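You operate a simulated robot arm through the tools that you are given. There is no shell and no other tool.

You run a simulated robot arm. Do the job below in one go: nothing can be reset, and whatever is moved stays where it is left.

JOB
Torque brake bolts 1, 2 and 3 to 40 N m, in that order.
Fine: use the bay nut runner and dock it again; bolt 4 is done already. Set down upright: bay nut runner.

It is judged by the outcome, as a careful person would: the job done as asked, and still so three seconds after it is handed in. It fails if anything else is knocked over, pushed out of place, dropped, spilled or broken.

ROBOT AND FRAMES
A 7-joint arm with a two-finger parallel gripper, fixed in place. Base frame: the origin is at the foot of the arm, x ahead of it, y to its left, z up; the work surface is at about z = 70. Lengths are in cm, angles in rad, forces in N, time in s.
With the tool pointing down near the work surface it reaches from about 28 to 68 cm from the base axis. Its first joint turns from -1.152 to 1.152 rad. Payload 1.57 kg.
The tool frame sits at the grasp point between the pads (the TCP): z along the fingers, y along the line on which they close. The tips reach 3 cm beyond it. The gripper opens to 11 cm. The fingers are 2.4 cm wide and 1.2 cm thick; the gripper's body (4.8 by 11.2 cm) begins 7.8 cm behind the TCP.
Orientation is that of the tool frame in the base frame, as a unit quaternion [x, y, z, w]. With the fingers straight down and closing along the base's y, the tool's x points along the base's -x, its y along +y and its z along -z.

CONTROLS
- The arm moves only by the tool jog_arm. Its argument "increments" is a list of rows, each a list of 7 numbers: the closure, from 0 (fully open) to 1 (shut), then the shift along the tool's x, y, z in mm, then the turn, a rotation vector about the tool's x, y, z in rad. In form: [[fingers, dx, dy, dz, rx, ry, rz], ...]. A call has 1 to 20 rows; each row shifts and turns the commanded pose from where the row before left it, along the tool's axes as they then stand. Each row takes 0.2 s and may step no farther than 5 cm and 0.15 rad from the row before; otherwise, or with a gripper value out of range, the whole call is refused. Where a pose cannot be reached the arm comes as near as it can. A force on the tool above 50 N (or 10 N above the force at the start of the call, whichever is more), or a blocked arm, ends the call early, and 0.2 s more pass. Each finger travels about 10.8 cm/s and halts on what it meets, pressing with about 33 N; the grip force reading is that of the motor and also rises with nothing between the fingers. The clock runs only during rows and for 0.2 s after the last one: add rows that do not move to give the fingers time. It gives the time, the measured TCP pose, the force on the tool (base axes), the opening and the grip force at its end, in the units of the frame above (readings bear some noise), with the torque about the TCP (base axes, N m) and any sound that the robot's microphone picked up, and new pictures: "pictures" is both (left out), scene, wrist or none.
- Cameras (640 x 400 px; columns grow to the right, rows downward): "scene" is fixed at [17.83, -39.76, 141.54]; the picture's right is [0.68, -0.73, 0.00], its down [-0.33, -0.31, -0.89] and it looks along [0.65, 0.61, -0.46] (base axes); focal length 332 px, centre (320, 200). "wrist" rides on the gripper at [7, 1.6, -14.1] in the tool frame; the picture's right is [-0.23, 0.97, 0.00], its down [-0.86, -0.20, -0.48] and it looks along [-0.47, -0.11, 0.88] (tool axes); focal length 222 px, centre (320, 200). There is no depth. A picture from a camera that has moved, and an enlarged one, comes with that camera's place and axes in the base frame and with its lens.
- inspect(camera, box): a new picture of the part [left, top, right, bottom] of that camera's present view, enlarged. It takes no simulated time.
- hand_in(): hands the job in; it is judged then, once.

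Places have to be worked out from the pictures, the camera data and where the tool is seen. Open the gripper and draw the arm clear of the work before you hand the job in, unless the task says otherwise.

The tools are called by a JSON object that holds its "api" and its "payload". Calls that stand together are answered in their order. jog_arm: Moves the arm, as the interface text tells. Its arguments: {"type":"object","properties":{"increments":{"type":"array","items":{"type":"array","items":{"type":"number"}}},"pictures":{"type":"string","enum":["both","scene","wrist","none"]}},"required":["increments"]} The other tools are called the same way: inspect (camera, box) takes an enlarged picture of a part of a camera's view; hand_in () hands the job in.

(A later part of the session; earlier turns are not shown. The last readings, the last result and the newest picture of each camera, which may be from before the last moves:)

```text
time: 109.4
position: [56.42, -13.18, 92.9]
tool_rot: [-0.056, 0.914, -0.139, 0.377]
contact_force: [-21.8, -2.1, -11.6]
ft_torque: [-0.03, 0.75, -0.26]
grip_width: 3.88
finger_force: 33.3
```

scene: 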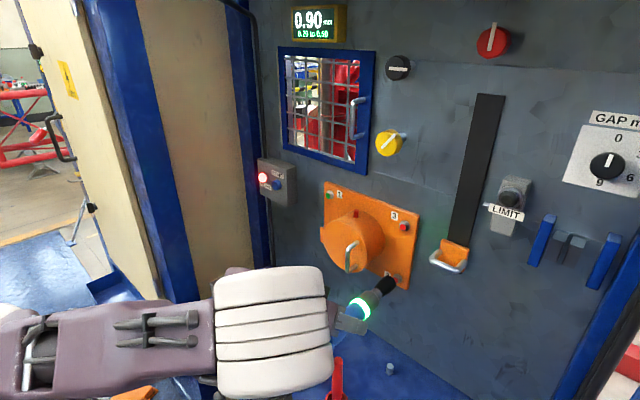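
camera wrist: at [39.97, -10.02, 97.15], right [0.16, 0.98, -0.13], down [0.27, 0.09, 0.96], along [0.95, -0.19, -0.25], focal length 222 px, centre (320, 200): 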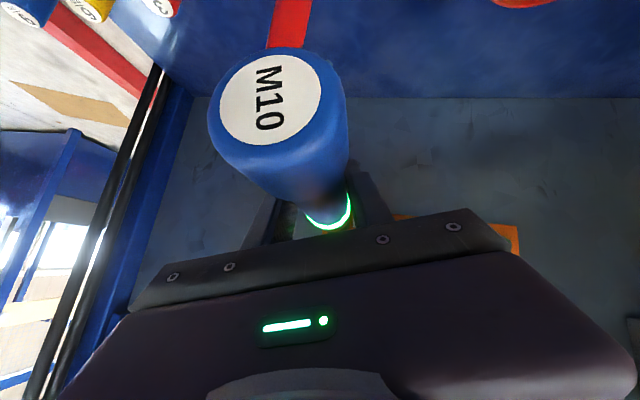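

22 N axial contact, like bolt 1. I hold the pressure and watch the ring and display.

{"api": "jog_arm", "payload": {"increments": [[1.0, 0, 0, 0, 0, 0, 0], [1.0, 0, 0, 0, 0, 0, 0], [1.0, 0, 0, 0, 0, 0, 0], [1.0, 0, 0, 0, 0, 0, 0], [1.0, 0, 0, 0, 0, 0, 0]]}}

{"api": "inspect", "payload": {"camera": "scene", "box": [360, 255, 420, 305]}}

{"api": "inspect", "payload": {"camera": "scene", "box": [215, 275, 315, 355]}}

```text
time: 110.6
position: [56.41, -13.13, 92.93]
tool_rot: [-0.057, 0.913, -0.138, 0.379]
contact_force: [-21.4, -2.3, -9.2]
ft_torque: [0.01, 0.46, -0.26]
grip_width: 3.88
finger_force: 32.9
camera wrist: at [41.46, -9.99, 97.21], right [0.16, 0.98, -0.13], down [0.27, 0.09, 0.96], along [0.95, -0.19, -0.25], focal length 222 px, centre (320, 200)
```

scene: 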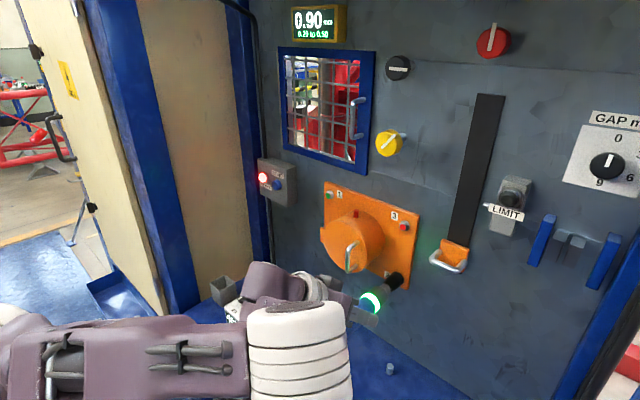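
wrist: 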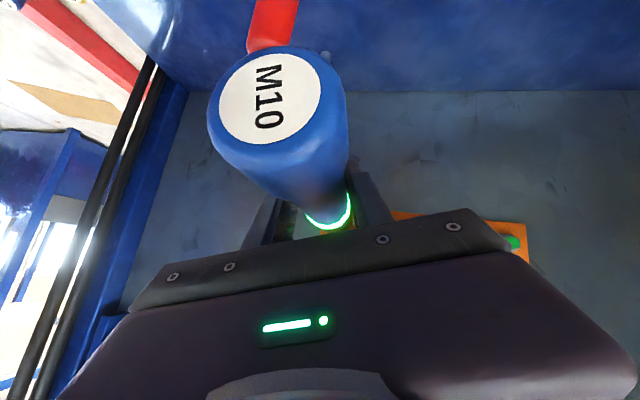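

```text
8.00 times, centred on (390, 280) of scene
camera zoom: at [17.79, -39.77, 141.54], right [0.68, -0.73, 0.0], down [-0.33, -0.31, -0.89], along [0.65, 0.61, -0.46], focal length 2655 px, centre (-240, -440)
```

zoom: 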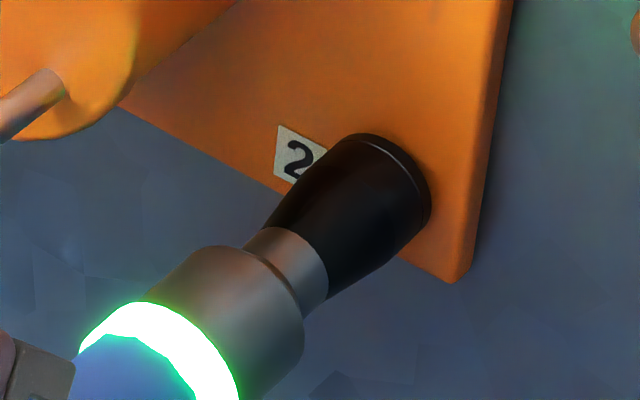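

```text
5.00 times, centred on (265, 315) of scene
camera zoom: at [17.79, -39.77, 141.54], right [0.68, -0.73, 0.0], down [-0.33, -0.31, -0.89], along [0.65, 0.61, -0.46], focal length 1659 px, centre (595, -375)
```

zoom: 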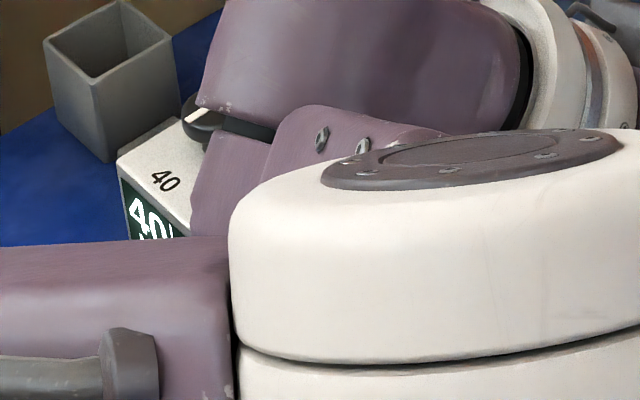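

Same force and duration as bolt 1. I back off and check the bolt's colour.

{"api": "jog_arm", "payload": {"increments": [[1.0, 3.5, 0, -3.5, 0, 0, 0], [1.0, 7.1, 0, -7.1, 0, 0, 0], [1.0, 9.2, 0, -9.2, 0, 0, 0], [1.0, 8, 0, -8, 0, 0, 0], [1.0, 0, 0, 0, 0, 0, 0]]}}

{"api": "inspect", "payload": {"camera": "scene", "box": [300, 170, 460, 310]}}

```text
time: 111.8
position: [52.72, -13.35, 93.06]
tool_rot: [-0.058, 0.913, -0.138, 0.379]
contact_force: [-0.3, 0.5, -5.5]
ft_torque: [0.03, 0.0, 0.04]
grip_width: 3.86
finger_force: 33.2
camera wrist: at [37.64, -10.14, 97.16], right [0.16, 0.98, -0.14], down [0.27, 0.09, 0.96], along [0.95, -0.19, -0.25], focal length 222 px, centre (320, 200)
```

scene: 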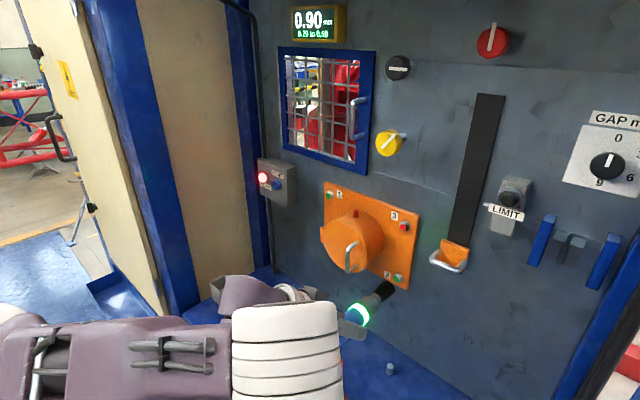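
wrist: 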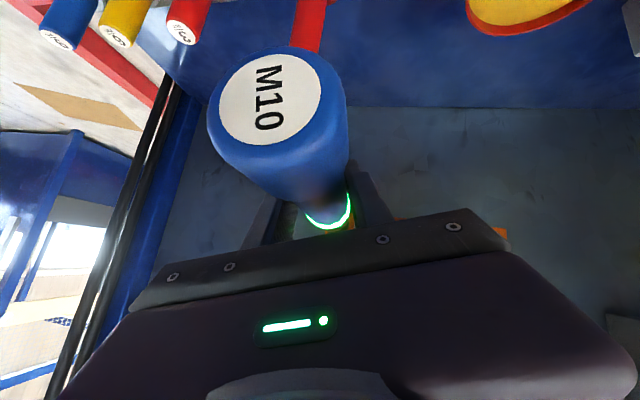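

```text
2.86 times, centred on (380, 240) of scene
camera zoom: at [17.84, -39.76, 141.54], right [0.68, -0.73, 0.0], down [-0.33, -0.31, -0.89], along [0.65, 0.61, -0.46], focal length 948 px, centre (149, 86)
```

zoom: 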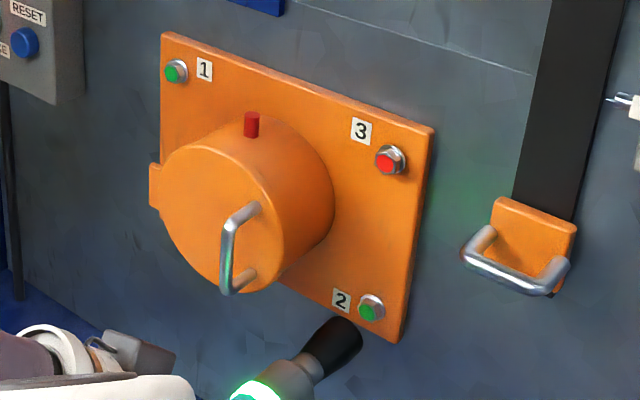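

Bolt 2 is green. I go straight up in small bursts toward bolt 3.

{"api": "jog_arm", "payload": {"increments": [[1.0, -10, -4.4, -10, 0, 0, 0], [1.0, -13.5, -5.9, -13.5, 0, 0, 0], [1.0, -13.5, -5.9, -13.5, 0, 0, 0], [1.0, -10, -4.4, -10, 0, 0, 0], [1.0, 0, 0, 0, 0, 0, 0]], "pictures": "scene"}}

```text
time: 113.0
position: [52.55, -13.26, 99.82]
tool_rot: [-0.058, 0.913, -0.138, 0.379]
contact_force: [0.3, -0.8, -5.0]
ft_torque: [-0.01, 0.01, 0.0]
grip_width: 3.84
finger_force: 32.6
```

scene: 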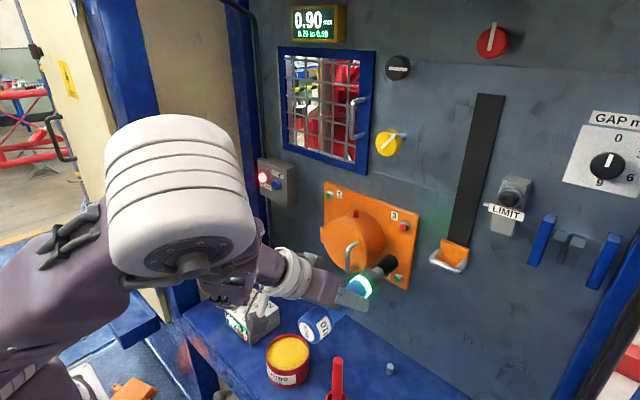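

No reach trouble. I continue up in small steps.

{"api": "jog_arm", "payload": {"increments": [[1.0, -10, -4.4, -10, 0, 0, 0], [1.0, -10, -4.4, -10, 0, 0, 0], [1.0, 0, 0, 0, 0, 0, 0]], "pictures": "none"}}

{"api": "jog_arm", "payload": {"increments": [[1.0, 0, 0, 0, 0.106, 0, -0.106], [1.0, 0, 0, 0, 0.106, 0, -0.106], [1.0, 0, 0, 0, 0, 0, 0]], "pictures": "scene"}}

```text
time: 113.8
position: [52.5, -13.25, 102.85]
tool_rot: [-0.057, 0.914, -0.139, 0.378]
contact_force: [-0.5, 0.4, -4.7]
ft_torque: [-0.02, 0.05, -0.02]
grip_width: 3.83
finger_force: 32.9
```

```text
time: 114.6
position: [52.61, -13.16, 102.84]
tool_rot: [-0.115, 0.882, -0.274, 0.366]
contact_force: [0.6, -1.1, -5.6]
ft_torque: [-0.02, 0.03, 0.02]
grip_width: 3.86
finger_force: 32.8
```

scene: 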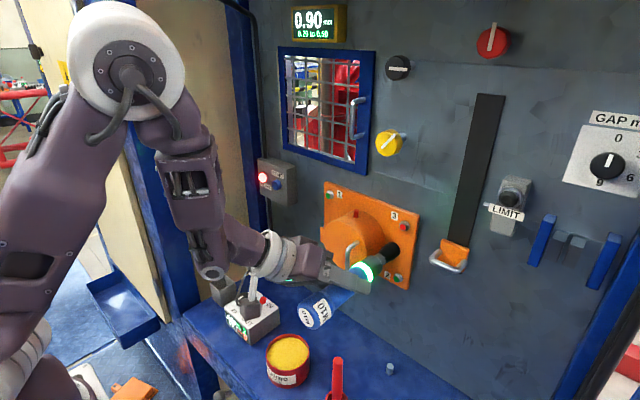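

The elbow is up again. I move up to bolt 3's height and measure the line-up.

{"api": "jog_arm", "payload": {"increments": [[1.0, -7, -6.8, -7, 0, 0, 0], [1.0, -7, -6.8, -7, 0, 0, 0], [1.0, -7, -6.8, -7, 0, 0, 0], [1.0, 0, 0, 0, 0, 0, 0]], "pictures": "wrist"}}

{"api": "inspect", "payload": {"camera": "scene", "box": [370, 200, 430, 250]}}

{"api": "inspect", "payload": {"camera": "scene", "box": [215, 285, 285, 345]}}

```text
time: 115.6
position: [52.46, -13.29, 106.42]
tool_rot: [-0.114, 0.883, -0.273, 0.365]
contact_force: [-0.2, 0.4, -4.5]
ft_torque: [-0.04, 0.01, -0.02]
grip_width: 3.83
finger_force: 33.0
camera wrist: at [37.54, -8.89, 109.61], right [0.16, 0.89, -0.42], down [0.27, 0.37, 0.89], along [0.95, -0.25, -0.18], focal length 222 px, centre (320, 200)
```

wrist: 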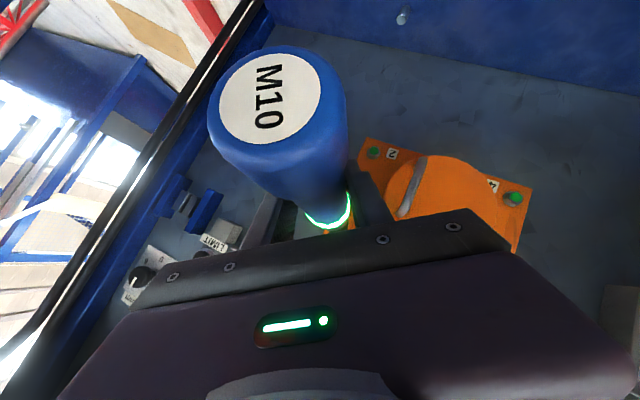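

```text
8.00 times, centred on (400, 225) of scene
camera zoom: at [17.84, -39.76, 141.54], right [0.68, -0.73, 0.0], down [-0.33, -0.31, -0.89], along [0.65, 0.61, -0.46], focal length 2655 px, centre (-320, 0)
```

zoom: 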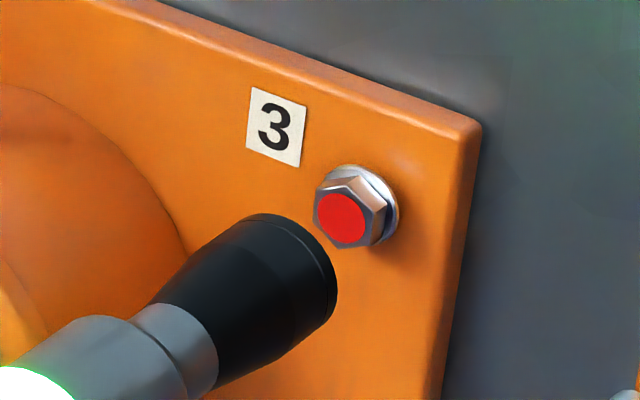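

```text
6.67 times, centred on (250, 315) of scene
camera zoom: at [17.84, -39.76, 141.54], right [0.68, -0.73, 0.0], down [-0.33, -0.31, -0.89], along [0.65, 0.61, -0.46], focal length 2212 px, centre (787, -567)
```

zoom: 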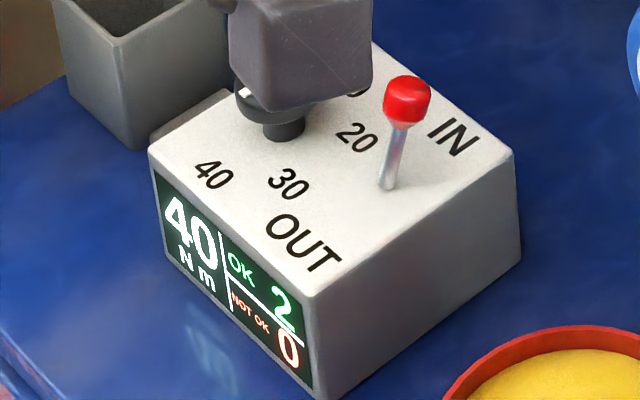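

The display shows OK 2, NOT OK 0, still at 40. For bolt 3 the socket sits about 2–3 mm low; I correct and advance 2 cm.

{"api": "jog_arm", "payload": {"increments": [[1.0, -1.74, -0.83, -1.74, 0, 0, 0], [1.0, -4.7, 0, 4.7, 0, 0, 0], [1.0, -4.7, 0, 4.7, 0, 0, 0], [1.0, -4.7, 0, 4.7, 0, 0, 0], [1.0, 0, 0, 0, 0, 0, 0]], "pictures": "none"}}

{"api": "inspect", "payload": {"camera": "scene", "box": [370, 200, 430, 250]}}

```text
time: 116.8
position: [54.57, -13.06, 106.68]
tool_rot: [-0.113, 0.882, -0.273, 0.367]
contact_force: [0.0, 0.5, -4.6]
ft_torque: [0.01, 0.0, -0.01]
grip_width: 3.84
finger_force: 32.6
```

```text
8.00 times, centred on (400, 225) of scene
camera zoom: at [17.84, -39.76, 141.54], right [0.68, -0.73, 0.0], down [-0.33, -0.31, -0.89], along [0.65, 0.61, -0.46], focal length 2655 px, centre (-320, 0)
```

zoom: 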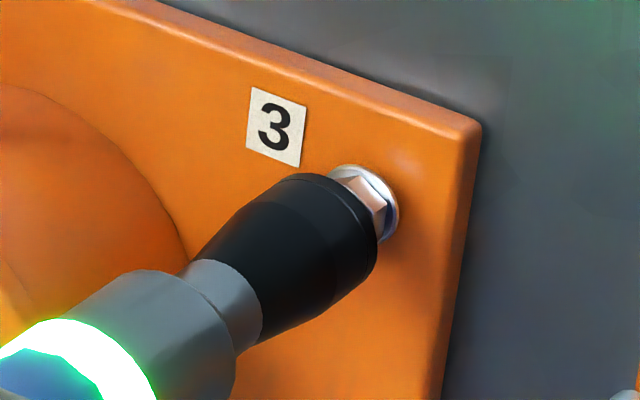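

Aligned with bolt 3. I advance over the head and seat it.

{"api": "jog_arm", "payload": {"increments": [[1.0, -2.83, 0, 2.83, 0, 0, 0], [1.0, -2.83, 0, 2.83, 0, 0, 0], [1.0, -2.83, 0, 2.83, 0, 0, 0], [1.0, -1.4, 0, 1.4, 0, 0, 0], [1.0, 0, 0, 0, 0, 0, 0]], "pictures": "none"}}

{"api": "inspect", "payload": {"camera": "scene", "box": [370, 200, 430, 250]}}

```text
time: 118.0
position: [55.98, -13.17, 106.63]
tool_rot: [-0.113, 0.882, -0.273, 0.367]
contact_force: [0.2, 0.1, -5.4]
ft_torque: [0.01, 0.02, 0.0]
grip_width: 3.9
finger_force: 32.9
```

```text
8.00 times, centred on (400, 225) of scene
camera zoom: at [17.84, -39.76, 141.54], right [0.68, -0.73, 0.0], down [-0.33, -0.31, -0.89], along [0.65, 0.61, -0.46], focal length 2655 px, centre (-320, 0)
```

zoom: 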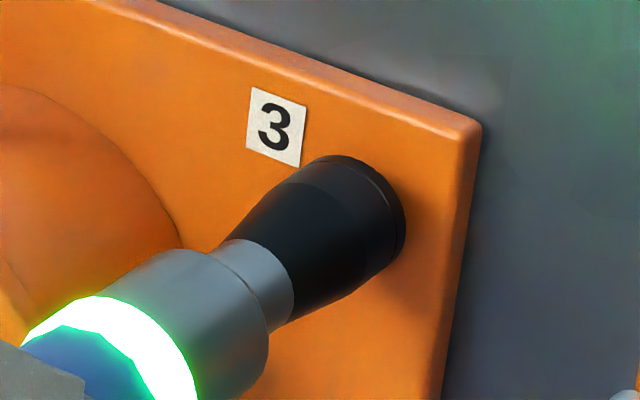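

The socket is over bolt 3 with no contact yet. I press to seat.

{"api": "jog_arm", "payload": {"increments": [[1.0, -1.41, 0, 1.41, 0, 0, 0], [1.0, -1.41, 0, 1.41, 0, 0, 0], [1.0, -0.7, 0, 0.7, 0, 0, 0], [1.0, 0, 0, 0, 0, 0, 0], [1.0, 0, 0, 0, 0, 0, 0]], "pictures": "none"}}

{"api": "inspect", "payload": {"camera": "scene", "box": [215, 285, 285, 345]}}

```text
time: 119.2
position: [56.48, -13.13, 106.73]
tool_rot: [-0.113, 0.883, -0.273, 0.365]
contact_force: [-7.4, -0.8, -10.2]
ft_torque: [0.0, 0.87, -0.08]
grip_width: 3.83
finger_force: 32.8
```

```text
6.67 times, centred on (250, 315) of scene
camera zoom: at [17.83, -39.77, 141.54], right [0.68, -0.73, 0.0], down [-0.33, -0.31, -0.89], along [0.65, 0.61, -0.46], focal length 2212 px, centre (787, -567)
```

zoom: 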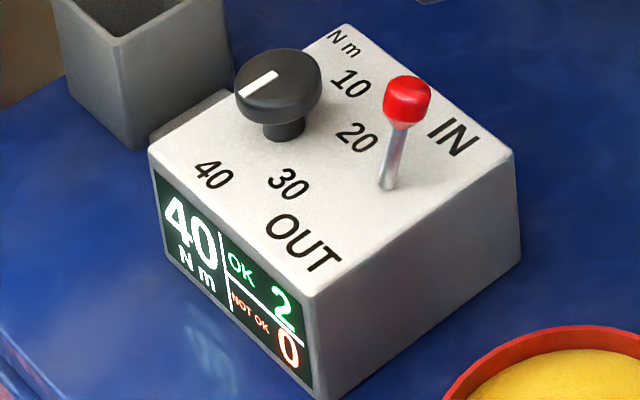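

Contact is only 7 N, so I press about 2 mm more and hold.

{"api": "jog_arm", "payload": {"increments": [[1.0, -1.41, 0, 1.41, 0, 0, 0], [1.0, 0, 0, 0, 0, 0, 0], [1.0, 0, 0, 0, 0, 0, 0], [1.0, 0, 0, 0, 0, 0, 0]], "pictures": "none"}}

{"api": "inspect", "payload": {"camera": "scene", "box": [215, 285, 285, 345]}}

```text
time: 120.2
position: [56.56, -13.17, 106.61]
tool_rot: [-0.113, 0.883, -0.272, 0.366]
contact_force: [-41.1, 1.3, -2.2]
ft_torque: [-0.04, -0.27, 0.08]
grip_width: 3.83
finger_force: 32.4
```

```text
6.67 times, centred on (250, 315) of scene
camera zoom: at [17.7, -39.76, 141.56], right [0.68, -0.73, 0.0], down [-0.33, -0.31, -0.89], along [0.65, 0.61, -0.46], focal length 2212 px, centre (787, -567)
```

zoom: 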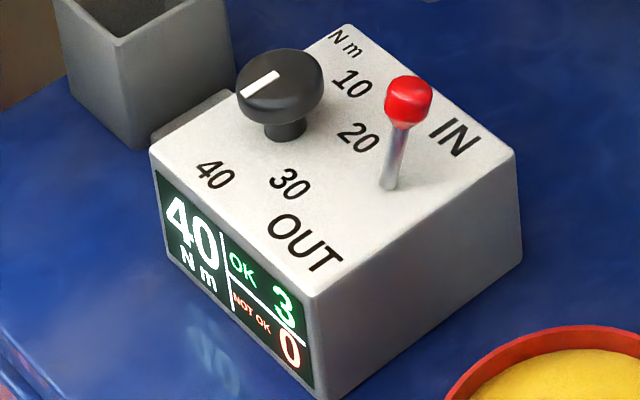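

The display shows OK 3, NOT OK 0. I back straight off bolt 3 and verify all the bolts.

{"api": "jog_arm", "payload": {"increments": [[1.0, 3.5, 0, -3.5, 0, 0, 0], [1.0, 7.1, 0, -7.1, 0, 0, 0], [1.0, 9.4, 0, -9.4, 0, 0, 0], [1.0, 9, 0, -9, 0, 0, 0], [1.0, 0, 0, 0, 0, 0, 0]]}}

{"api": "inspect", "payload": {"camera": "scene", "box": [300, 170, 460, 310]}}

```text
time: 121.4
position: [52.38, -12.98, 106.62]
tool_rot: [-0.115, 0.882, -0.273, 0.366]
contact_force: [-0.2, -0.1, -4.7]
ft_torque: [0.02, -0.01, -0.01]
grip_width: 3.86
finger_force: 32.8
camera wrist: at [37.49, -8.81, 109.86], right [0.16, 0.89, -0.42], down [0.26, 0.37, 0.89], along [0.95, -0.25, -0.18], focal length 222 px, centre (320, 200)
```

scene: 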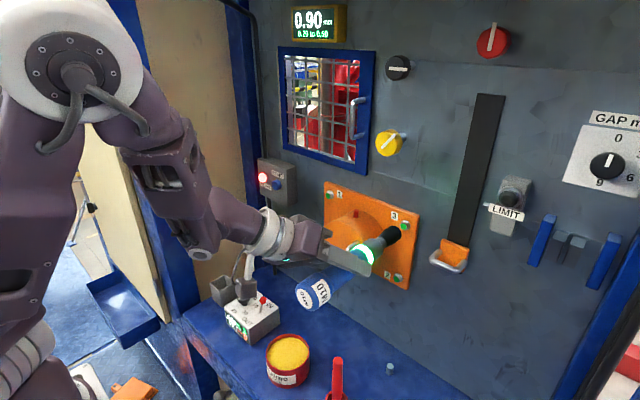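
wrist: 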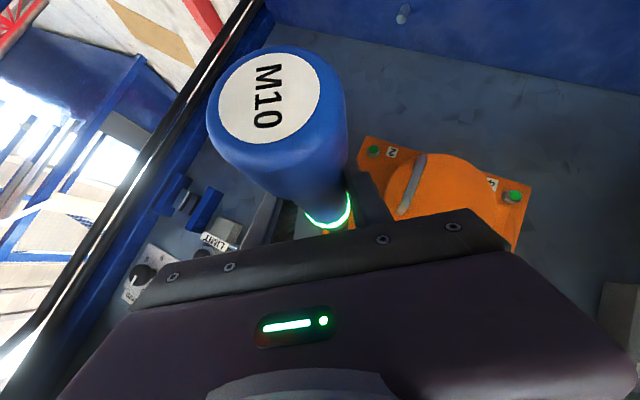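

```text
2.86 times, centred on (380, 240) of scene
camera zoom: at [17.84, -39.76, 141.54], right [0.68, -0.73, 0.0], down [-0.33, -0.31, -0.89], along [0.65, 0.61, -0.46], focal length 948 px, centre (149, 86)
```

zoom: 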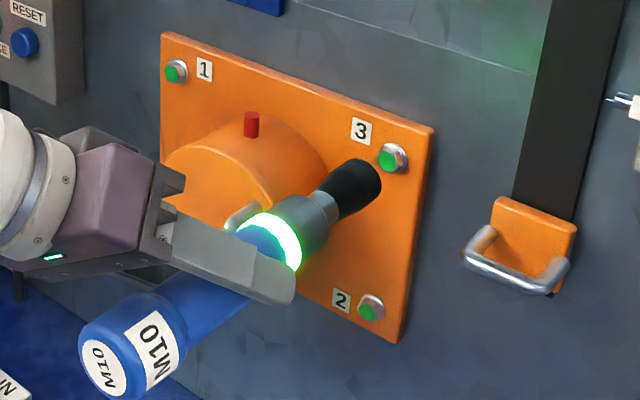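

All four bolts show green. Now I retrace toward the dock: up over the cover, then across to y≈1.

{"api": "jog_arm", "payload": {"increments": [[1.0, -10.5, -10.2, -10.5, 0, 0, 0], [1.0, -10.5, -10.2, -10.5, 0, 0, 0], [1.0, -10.5, -10.2, -10.5, 0, 0, 0], [1.0, -8, 16.5, -8, 0, 0, 0], [1.0, -8, 16.5, -8, 0, 0, 0], [1.0, -8, 16.5, -8, 0, 0, 0], [1.0, -8, 16.5, -8, 0, 0, 0], [1.0, -8, 16.5, -8, 0, 0, 0], [1.0, -8, 16.5, -8, 0, 0, 0], [1.0, -8, 16.5, -8, 0, 0, 0], [1.0, 0, 0, 0, 0, 0, 0]], "pictures": "scene"}}

```text
time: 123.8
position: [52.37, 0.76, 112.15]
tool_rot: [-0.113, 0.882, -0.273, 0.366]
contact_force: [-0.6, 0.2, -4.2]
ft_torque: [0.02, 0.07, -0.04]
grip_width: 3.85
finger_force: 32.6
```

scene: 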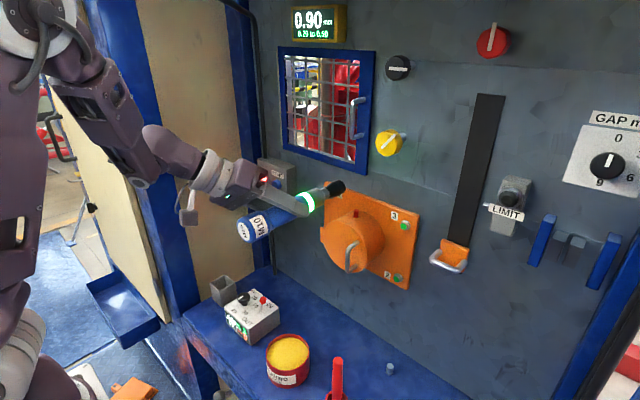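

I roll back to the no-lean orientation, move to y≈9.8 and slightly back from the wall.

{"api": "jog_arm", "payload": {"increments": [[1.0, 0, 0, 0, -0.106, 0, 0.106], [1.0, 0, 0, 0, -0.106, 0, 0.106], [1.0, 0, 0, 0, -0.106, 0, 0.106], [1.0, 0, 0, 0, -0.106, 0, 0.106], [1.0, 2.3, 18, -4.5, 0, 0, 0], [1.0, 2.3, 18, -4.5, 0, 0, 0], [1.0, 2.3, 18, -4.5, 0, 0, 0], [1.0, 2.3, 18, -4.5, 0, 0, 0], [1.0, 2.3, 18, -4.5, 0, 0, 0], [1.0, 0, 0, 0, 0, 0, 0]], "pictures": "scene"}}

```text
time: 126.0
position: [49.95, 9.85, 112.8]
tool_rot: [0.0, 0.924, -0.001, 0.383]
contact_force: [-0.2, 0.0, -4.8]
ft_torque: [-0.04, 0.05, -0.02]
grip_width: 3.82
finger_force: 33.4
```

scene: 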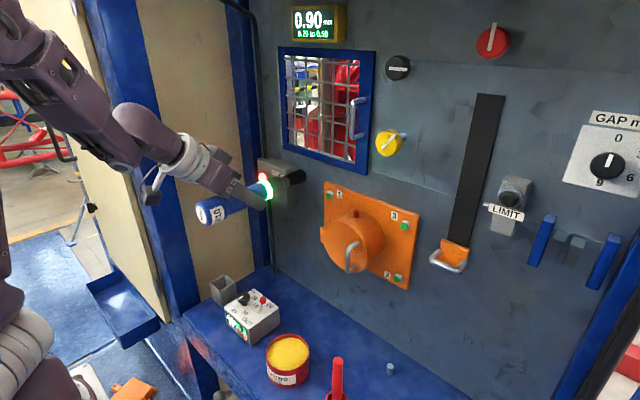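

Good. Now I reverse the compound rotation, backing away from the wall after the first two rows.

{"api": "jog_arm", "payload": {"increments": [[1.0, 0, 0, 0, 0, 0.0863, 0.1222], [1.0, 0, 0, 0, 0, 0.0863, 0.1222], [1.0, 15.9, -3.7, -11.5, 0, 0, 0], [1.0, 15.9, -3.7, -11.5, 0, 0, 0], [1.0, 0, 0, 0, 0, 0.0863, 0.1222], [1.0, 0, 0, 0, 0, 0.0863, 0.1222], [1.0, 0, 0, 0, 0, 0.0863, 0.1222], [1.0, 0, 0, 0, 0, 0.0863, 0.1222], [1.0, 0, 0, 0, 0, 0.0863, 0.1222], [1.0, 0, 0, 0, 0, 0, 0]], "pictures": "scene"}}

{"api": "jog_arm", "payload": {"increments": [[1.0, 0, 0, 0, 0, 0.0863, 0.1222], [1.0, 0, 0, 0, 0, 0.0863, 0.1222], [1.0, 0, 0, 0, 0, 0.0863, 0.1222], [1.0, 0, 0, 0, 0, 0.0863, 0.1222], [1.0, 0, 0, 0, 0, 0.0863, 0.1222], [1.0, 0, 0, 0, 0, 0.0863, 0.1222], [1.0, 0, 0, 0, 0, 0.0863, 0.1222], [1.0, 0, 0, 0, 0, 0, 0]]}}

{"api": "inspect", "payload": {"camera": "scene", "box": [180, 120, 300, 300]}}

```text
time: 128.2
position: [46.17, 9.89, 112.83]
tool_rot: [0.377, 0.911, 0.156, 0.065]
contact_force: [0.0, 1.1, -5.3]
ft_torque: [0.0, 0.05, 0.0]
grip_width: 3.8
finger_force: 33.0
```

scene: 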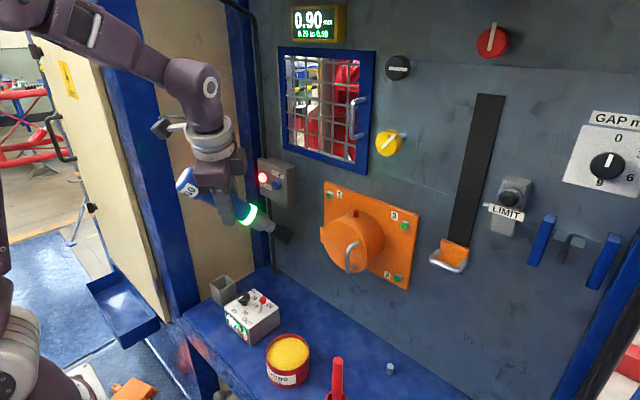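

```text
time: 130.0
position: [46.13, 9.91, 112.85]
tool_rot: [0.654, 0.653, 0.27, -0.269]
contact_force: [1.0, 0.3, -4.0]
ft_torque: [0.02, -0.03, -0.01]
grip_width: 3.85
finger_force: 33.4
camera wrist: at [47.65, 4.95, 127.71], right [0.97, -0.16, -0.16], down [-0.2, -0.94, -0.27], along [-0.11, 0.29, -0.95], focal length 222 px, centre (320, 200)
```

scene: 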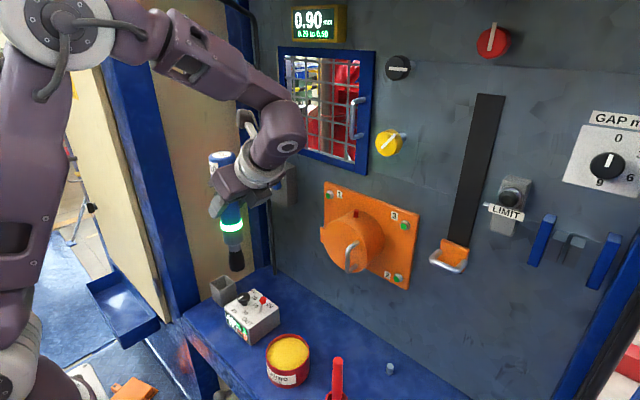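
wrist: 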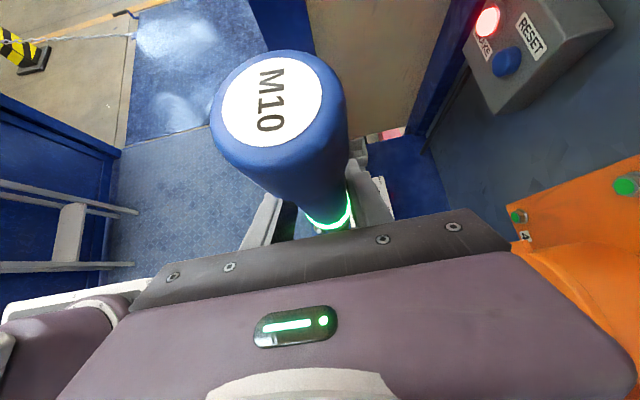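

```text
2.22 times, centred on (240, 210) of scene
camera zoom: at [17.84, -39.76, 141.54], right [0.68, -0.73, 0.0], down [-0.33, -0.31, -0.89], along [0.65, 0.61, -0.46], focal length 738 px, centre (498, 178)
```

zoom: 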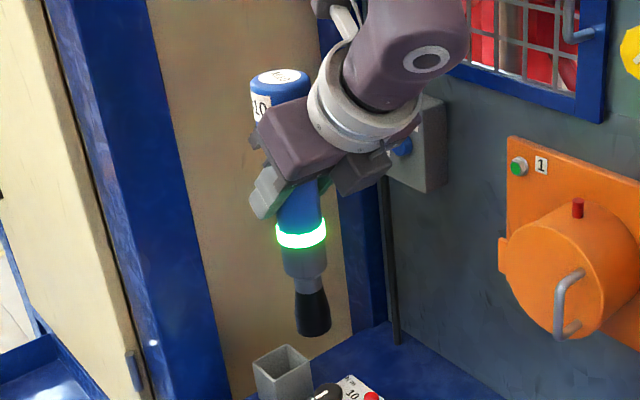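

The runner hangs near-vertical with about 15.3 cm below the TCP. I carry it back over the dock, staying above it.

{"api": "jog_arm", "payload": {"increments": [[1.0, 3, 3, 11, 0, 0, 0], [1.0, 5.9, 6.3, 22.5, 0, 0, 0], [1.0, 5.9, 6.3, 22.5, 0, 0, 0], [1.0, 5.9, 6.3, 22.5, 0, 0, 0], [1.0, 5.9, 6.3, 22.5, 0, 0, 0], [1.0, 5.9, 6.3, 22.5, 0, 0, 0], [1.0, 5.9, 6.3, 22.5, 0, 0, 0], [1.0, 5.9, 6.3, 22.5, 0, 0, 0], [1.0, 5.9, 6.3, 22.5, 0, 0, 0], [1.0, 5.9, 6.3, 22.5, 0, 0, 0], [1.0, 5.9, 6.3, 22.5, 0, 0, 0], [1.0, 2.9, 3.3, 11, 0, 0, 0], [1.0, 0, 0, 0, 0, 0, 0]]}}

{"api": "inspect", "payload": {"camera": "scene", "box": [190, 240, 250, 310]}}

{"api": "inspect", "payload": {"camera": "scene", "box": [170, 160, 270, 300]}}

```text
time: 132.8
position: [53.1, 32.07, 99.9]
tool_rot: [0.653, 0.654, 0.27, -0.27]
contact_force: [-0.2, -0.7, -5.7]
ft_torque: [-0.04, 0.0, 0.01]
grip_width: 3.84
finger_force: 33.1
camera wrist: at [54.6, 27.08, 114.76], right [0.97, -0.16, -0.16], down [-0.2, -0.94, -0.26], along [-0.11, 0.29, -0.95], focal length 222 px, centre (320, 200)
```

scene: 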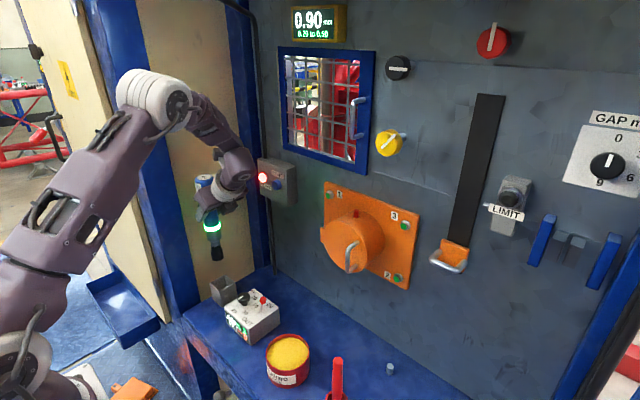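
wrist: 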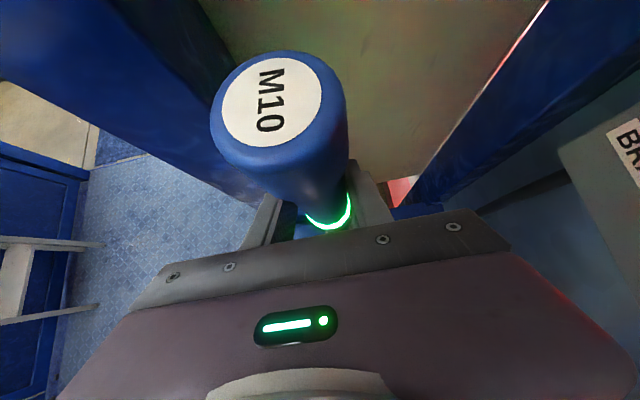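

```text
5.71 times, centred on (220, 275) of scene
camera zoom: at [17.84, -39.75, 141.54], right [0.68, -0.73, 0.0], down [-0.33, -0.31, -0.89], along [0.65, 0.61, -0.46], focal length 1896 px, centre (891, -229)
```

zoom: 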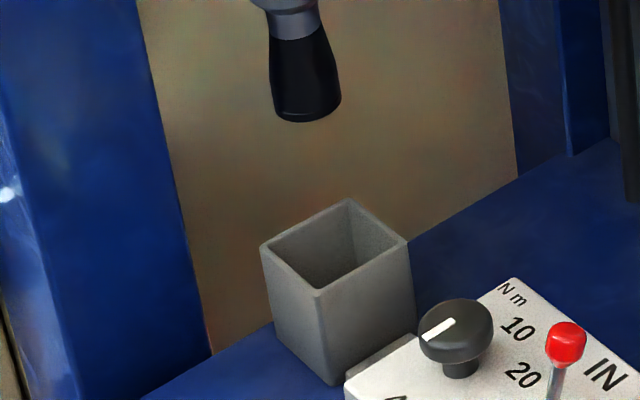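

```text
2.86 times, centred on (220, 230) of scene
camera zoom: at [17.84, -39.75, 141.54], right [0.68, -0.73, 0.0], down [-0.33, -0.31, -0.89], along [0.65, 0.61, -0.46], focal length 948 px, centre (606, 114)
```

zoom: 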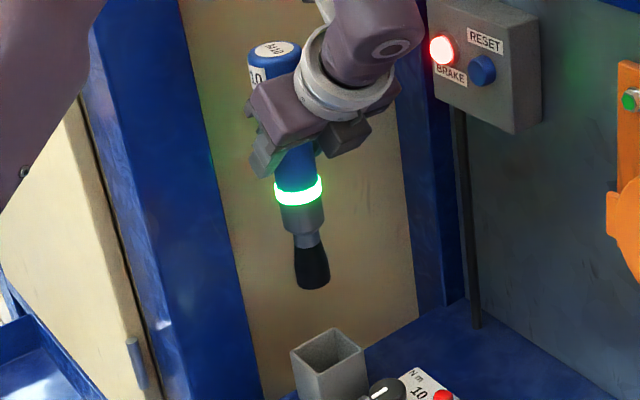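

The tip estimate is (52.95, 32.15), right over the dock centre. I lower to just above the dock and re-check.

{"api": "jog_arm", "payload": {"increments": [[1.0, -10.6, 0, 10.6, 0, 0, 0], [1.0, -10.6, 0, 10.6, 0, 0, 0], [1.0, -10.6, 0, 10.6, 0, 0, 0], [1.0, -10.6, 0, 10.6, 0, 0, 0], [1.0, -7, 0, 7, 0, 0, 0], [1.0, 0, 0, 0, 0, 0, 0]]}}

{"api": "inspect", "payload": {"camera": "scene", "box": [190, 240, 250, 310]}}

{"api": "inspect", "payload": {"camera": "wrist", "box": [200, 30, 420, 240]}}

```text
time: 134.2
position: [53.02, 31.9, 92.99]
tool_rot: [0.653, 0.654, 0.271, -0.27]
contact_force: [-0.5, -0.1, -3.3]
ft_torque: [-0.01, -0.01, -0.01]
grip_width: 3.83
finger_force: 33.0
camera wrist: at [54.5, 26.99, 107.82], right [0.97, -0.16, -0.16], down [-0.2, -0.94, -0.26], along [-0.11, 0.29, -0.95], focal length 222 px, centre (320, 200)
```

scene: 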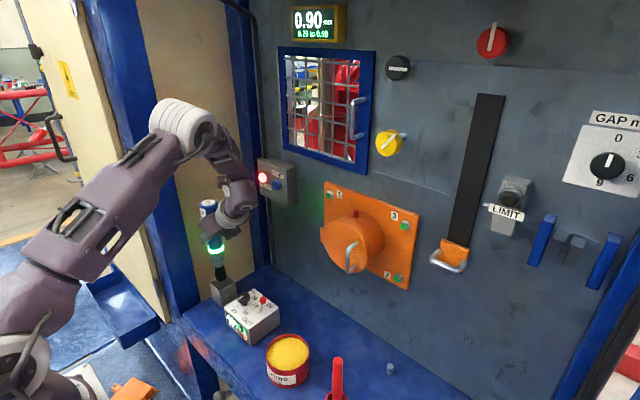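
wrist: 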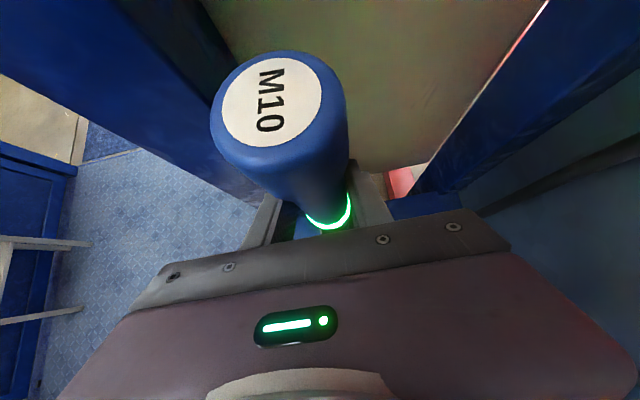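

```text
5.71 times, centred on (220, 275) of scene
camera zoom: at [17.84, -39.76, 141.54], right [0.68, -0.73, 0.0], down [-0.33, -0.31, -0.89], along [0.65, 0.61, -0.46], focal length 1896 px, centre (891, -229)
```

zoom: 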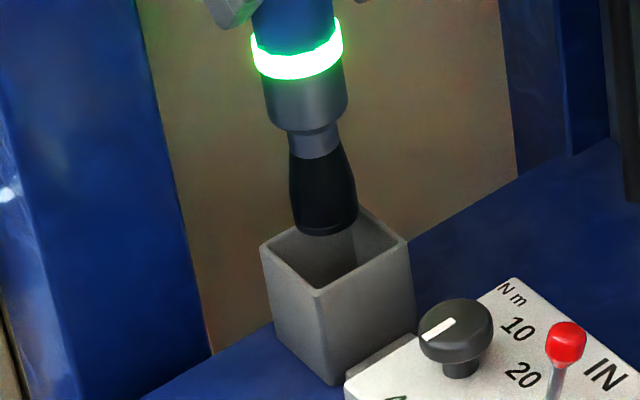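

```text
1.90 times, centred on (310, 135) of wrist
camera zoom: at [54.5, 26.99, 107.82], right [0.97, -0.16, -0.16], down [-0.2, -0.94, -0.26], along [-0.11, 0.29, -0.95], focal length 423 px, centre (339, 324)
```

zoom: 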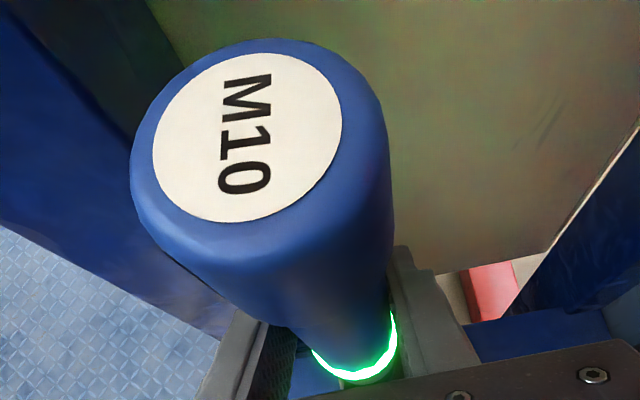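

The tip is about 2.5 mm to the left of the dock centre. I shift (+x, −y) slightly and lower into the opening.

{"api": "jog_arm", "payload": {"increments": [[1.0, -1.1, 1.6, -1.1, 0, 0, 0], [1.0, 0, 0, 0, 0, 0, 0], [1.0, -4.2, 0, 4.2, 0, 0, 0], [1.0, -4.2, 0, 4.2, 0, 0, 0], [1.0, -4.2, 0, 4.2, 0, 0, 0], [1.0, -4.2, 0, 4.2, 0, 0, 0], [1.0, 0, 0, 0, 0, 0, 0]]}}

{"api": "inspect", "payload": {"camera": "scene", "box": [190, 240, 250, 310]}}

```text
time: 135.8
position: [53.38, 31.71, 90.72]
tool_rot: [0.654, 0.654, 0.271, -0.269]
contact_force: [0.2, 0.1, -4.3]
ft_torque: [-0.03, 0.02, 0.0]
grip_width: 3.84
finger_force: 32.9
camera wrist: at [54.77, 26.83, 105.4], right [0.97, -0.16, -0.16], down [-0.2, -0.94, -0.26], along [-0.11, 0.29, -0.95], focal length 222 px, centre (320, 200)
```

scene: 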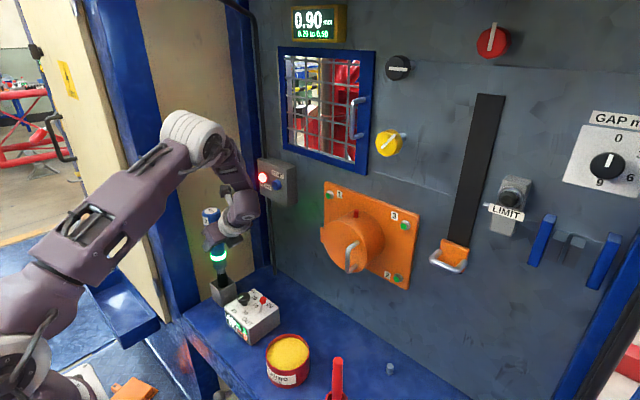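
wrist: 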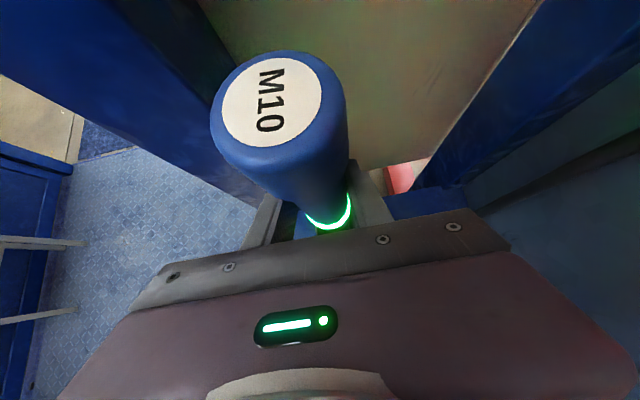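

```text
5.71 times, centred on (220, 275) of scene
camera zoom: at [17.84, -39.76, 141.54], right [0.68, -0.73, 0.0], down [-0.33, -0.31, -0.89], along [0.65, 0.61, -0.46], focal length 1896 px, centre (891, -229)
```

zoom: 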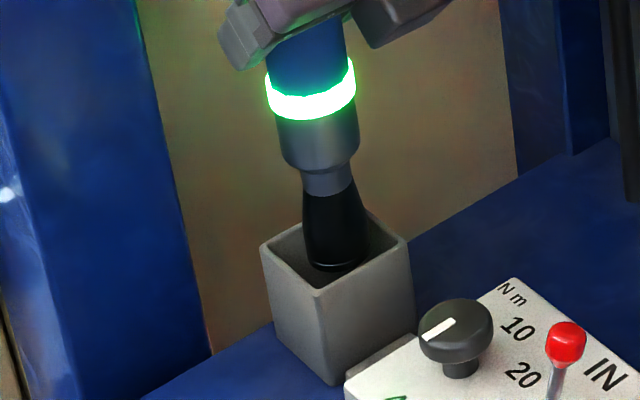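

The tip is inside the opening with no contact. I continue down in small steps.

{"api": "jog_arm", "payload": {"increments": [[1.0, -4.2, 0, 4.2, 0, 0, 0], [1.0, -4.2, 0, 4.2, 0, 0, 0], [1.0, -4.2, 0, 4.2, 0, 0, 0], [1.0, -4.2, 0, 4.2, 0, 0, 0], [1.0, -4.2, 0, 4.2, 0, 0, 0], [1.0, -4.2, 0, 4.2, 0, 0, 0], [1.0, -4.2, 0, 4.2, 0, 0, 0], [1.0, 0, 0, 0, 0, 0, 0]], "pictures": "scene"}}

{"api": "inspect", "payload": {"camera": "scene", "box": [190, 210, 250, 310]}}

```text
time: 137.6
position: [53.13, 31.78, 86.4]
tool_rot: [0.654, 0.653, 0.27, -0.268]
contact_force: [-0.7, -0.1, -4.7]
ft_torque: [0.02, 0.02, 0.03]
grip_width: 3.82
finger_force: 33.1
```

scene: 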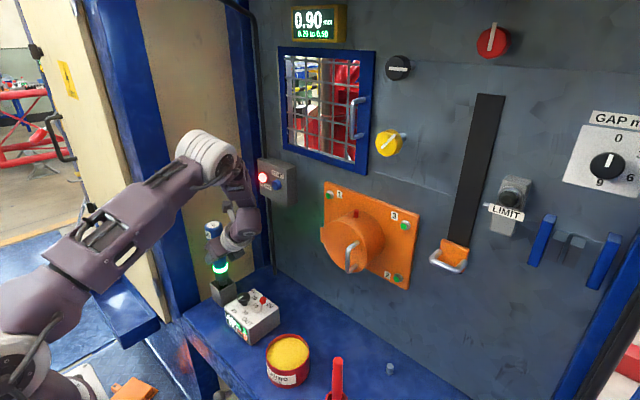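

```text
4.00 times, centred on (220, 260) of scene
camera zoom: at [17.84, -39.76, 141.54], right [0.68, -0.73, 0.0], down [-0.33, -0.31, -0.89], along [0.65, 0.61, -0.46], focal length 1328 px, centre (720, -40)
```

zoom: 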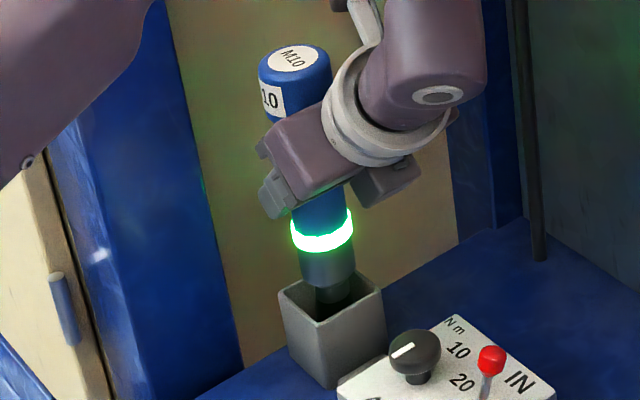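

Nearly at the bottom. I make the final millimetres slowly until the weight transfers.

{"api": "jog_arm", "payload": {"increments": [[1.0, -2.1, 0, 2.1, 0, 0, 0], [1.0, -2.1, 0, 2.1, 0, 0, 0], [1.0, 0, 0, 0, 0, 0, 0]], "pictures": "none"}}

{"api": "jog_arm", "payload": {"increments": [[1.0, -1.4, 0, 1.4, 0, 0, 0], [1.0, -1.4, 0, 1.4, 0, 0, 0], [1.0, 0, 0, 0, 0, 0, 0]], "pictures": "none"}}

```text
time: 138.4
position: [53.28, 31.64, 85.94]
tool_rot: [0.653, 0.654, 0.271, -0.27]
contact_force: [-0.4, 0.6, -5.3]
ft_torque: [0.01, 0.01, 0.0]
grip_width: 3.82
finger_force: 32.8
```

```text
time: 139.2
position: [53.26, 31.8, 85.58]
tool_rot: [0.652, 0.654, 0.273, -0.269]
contact_force: [0.0, -2.6, 29.7]
ft_torque: [-0.8, 0.37, 0.09]
grip_width: 3.88
finger_force: 32.8
```

It is seated at the bottom. I ease off 2 mm and open slowly.

{"api": "jog_arm", "payload": {"increments": [[1.0, 1.4, 0, -1.4, 0, 0, 0], [0.63, 0, 0, 0, 0, 0, 0], [0.58, 0, 0, 0, 0, 0, 0], [0.45, 0, 0, 0, 0, 0, 0], [0.2, 0, 0, 0, 0, 0, 0], [0, 0, 0, 0, 0, 0, 0], [0, 0, 0, 0, 0, 0, 0]]}}

{"api": "inspect", "payload": {"camera": "scene", "box": [190, 200, 260, 310]}}

```text
time: 140.8
position: [53.22, 31.75, 85.67]
tool_rot: [0.653, 0.654, 0.27, -0.27]
contact_force: [-0.4, -0.4, 0.7]
ft_torque: [0.0, -0.03, -0.03]
grip_width: 10.99
finger_force: 0.0
camera wrist: at [54.77, 26.79, 100.49], right [0.97, -0.16, -0.16], down [-0.2, -0.94, -0.26], along [-0.11, 0.29, -0.95], focal length 222 px, centre (320, 200)
```

scene: 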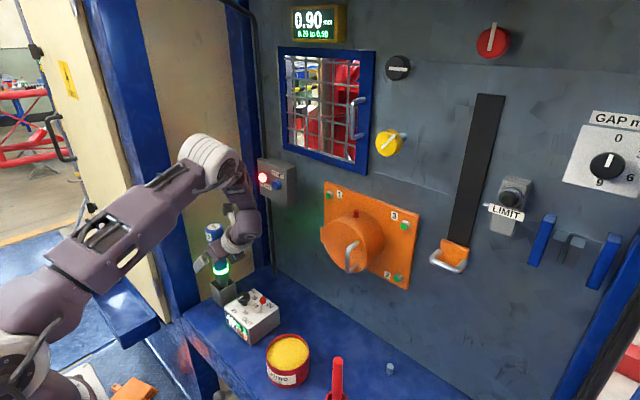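
wrist: 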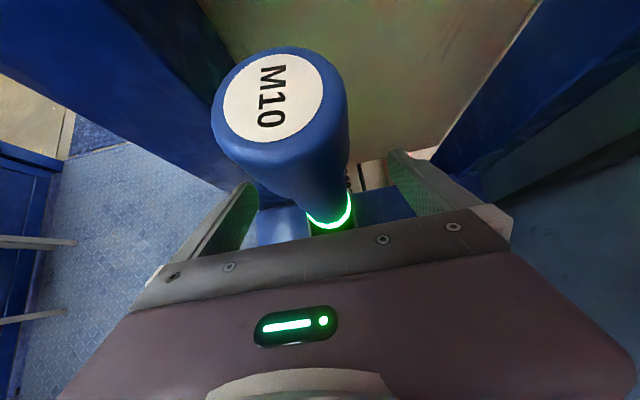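

```text
3.64 times, centred on (225, 255) of scene
camera zoom: at [17.83, -39.76, 141.54], right [0.68, -0.73, 0.0], down [-0.33, -0.31, -0.89], along [0.65, 0.61, -0.46], focal length 1207 px, centre (666, 0)
```

zoom: 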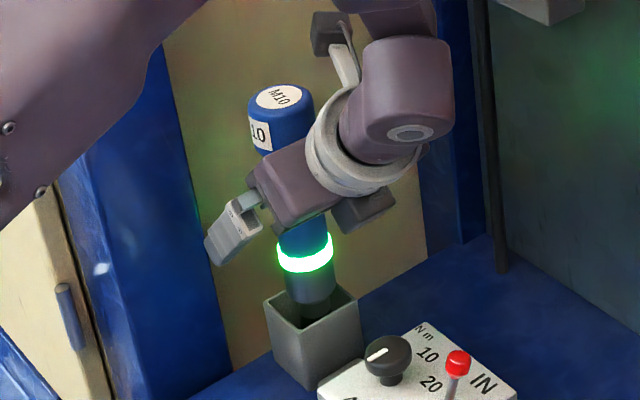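

The runner stands free in the dock. I retract straight back along the tool direction.

{"api": "jog_arm", "payload": {"increments": [[0, 0, 0, -10, 0, 0, 0], [0, 0, 0, -15, 0, 0, 0], [0, 0, 0, -20, 0, 0, 0], [0, 0, 0, -20, 0, 0, 0], [0, 0, 0, -25, 0, 0, 0], [0, 0, 0, -25, 0, 0, 0], [0, 0, 0, -25, 0, 0, 0], [0, 0, 0, -25, 0, 0, 0], [0, 0, 0, -25, 0, 0, 0], [0, 0, 0, -25, 0, 0, 0], [0, 0, 0, 0, 0, 0, 0]]}}

{"api": "inspect", "payload": {"camera": "scene", "box": [180, 200, 290, 350]}}

```text
time: 143.2
position: [53.29, 16.63, 100.95]
tool_rot: [0.653, 0.654, 0.27, -0.269]
contact_force: [-1.1, 0.9, 0.1]
ft_torque: [-0.03, 0.03, 0.0]
grip_width: 10.97
finger_force: 0.1
camera wrist: at [54.79, 11.67, 115.84], right [0.97, -0.16, -0.16], down [-0.2, -0.94, -0.26], along [-0.11, 0.29, -0.95], focal length 222 px, centre (320, 200)
```

scene: 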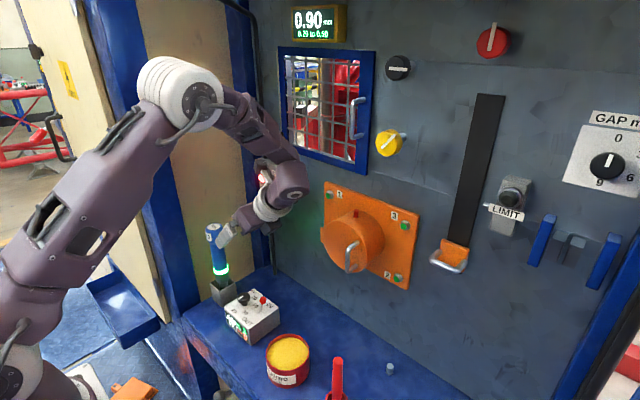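
wrist: 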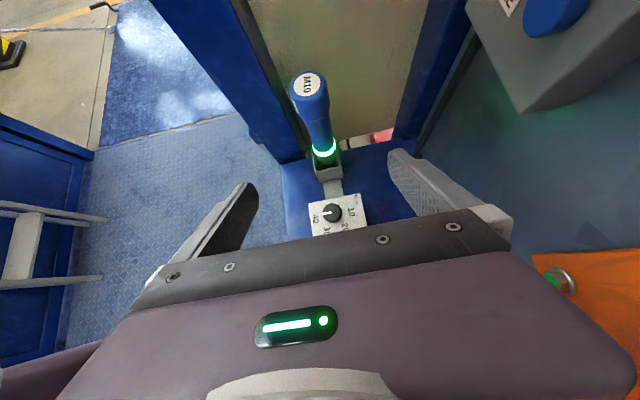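

```text
2.67 times, centred on (235, 275) of scene
camera zoom: at [17.83, -39.76, 141.54], right [0.68, -0.73, 0.0], down [-0.33, -0.31, -0.89], along [0.65, 0.61, -0.46], focal length 885 px, centre (547, 0)
```

zoom: 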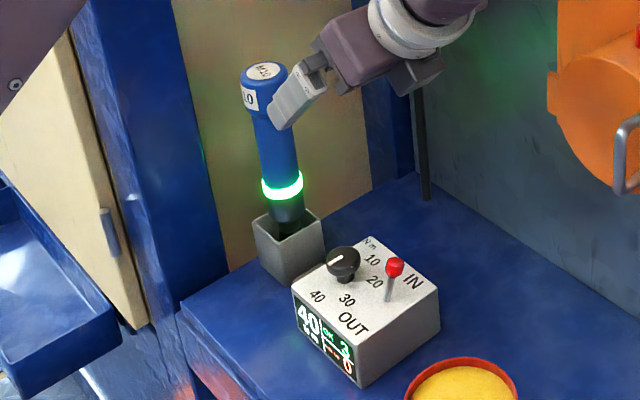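

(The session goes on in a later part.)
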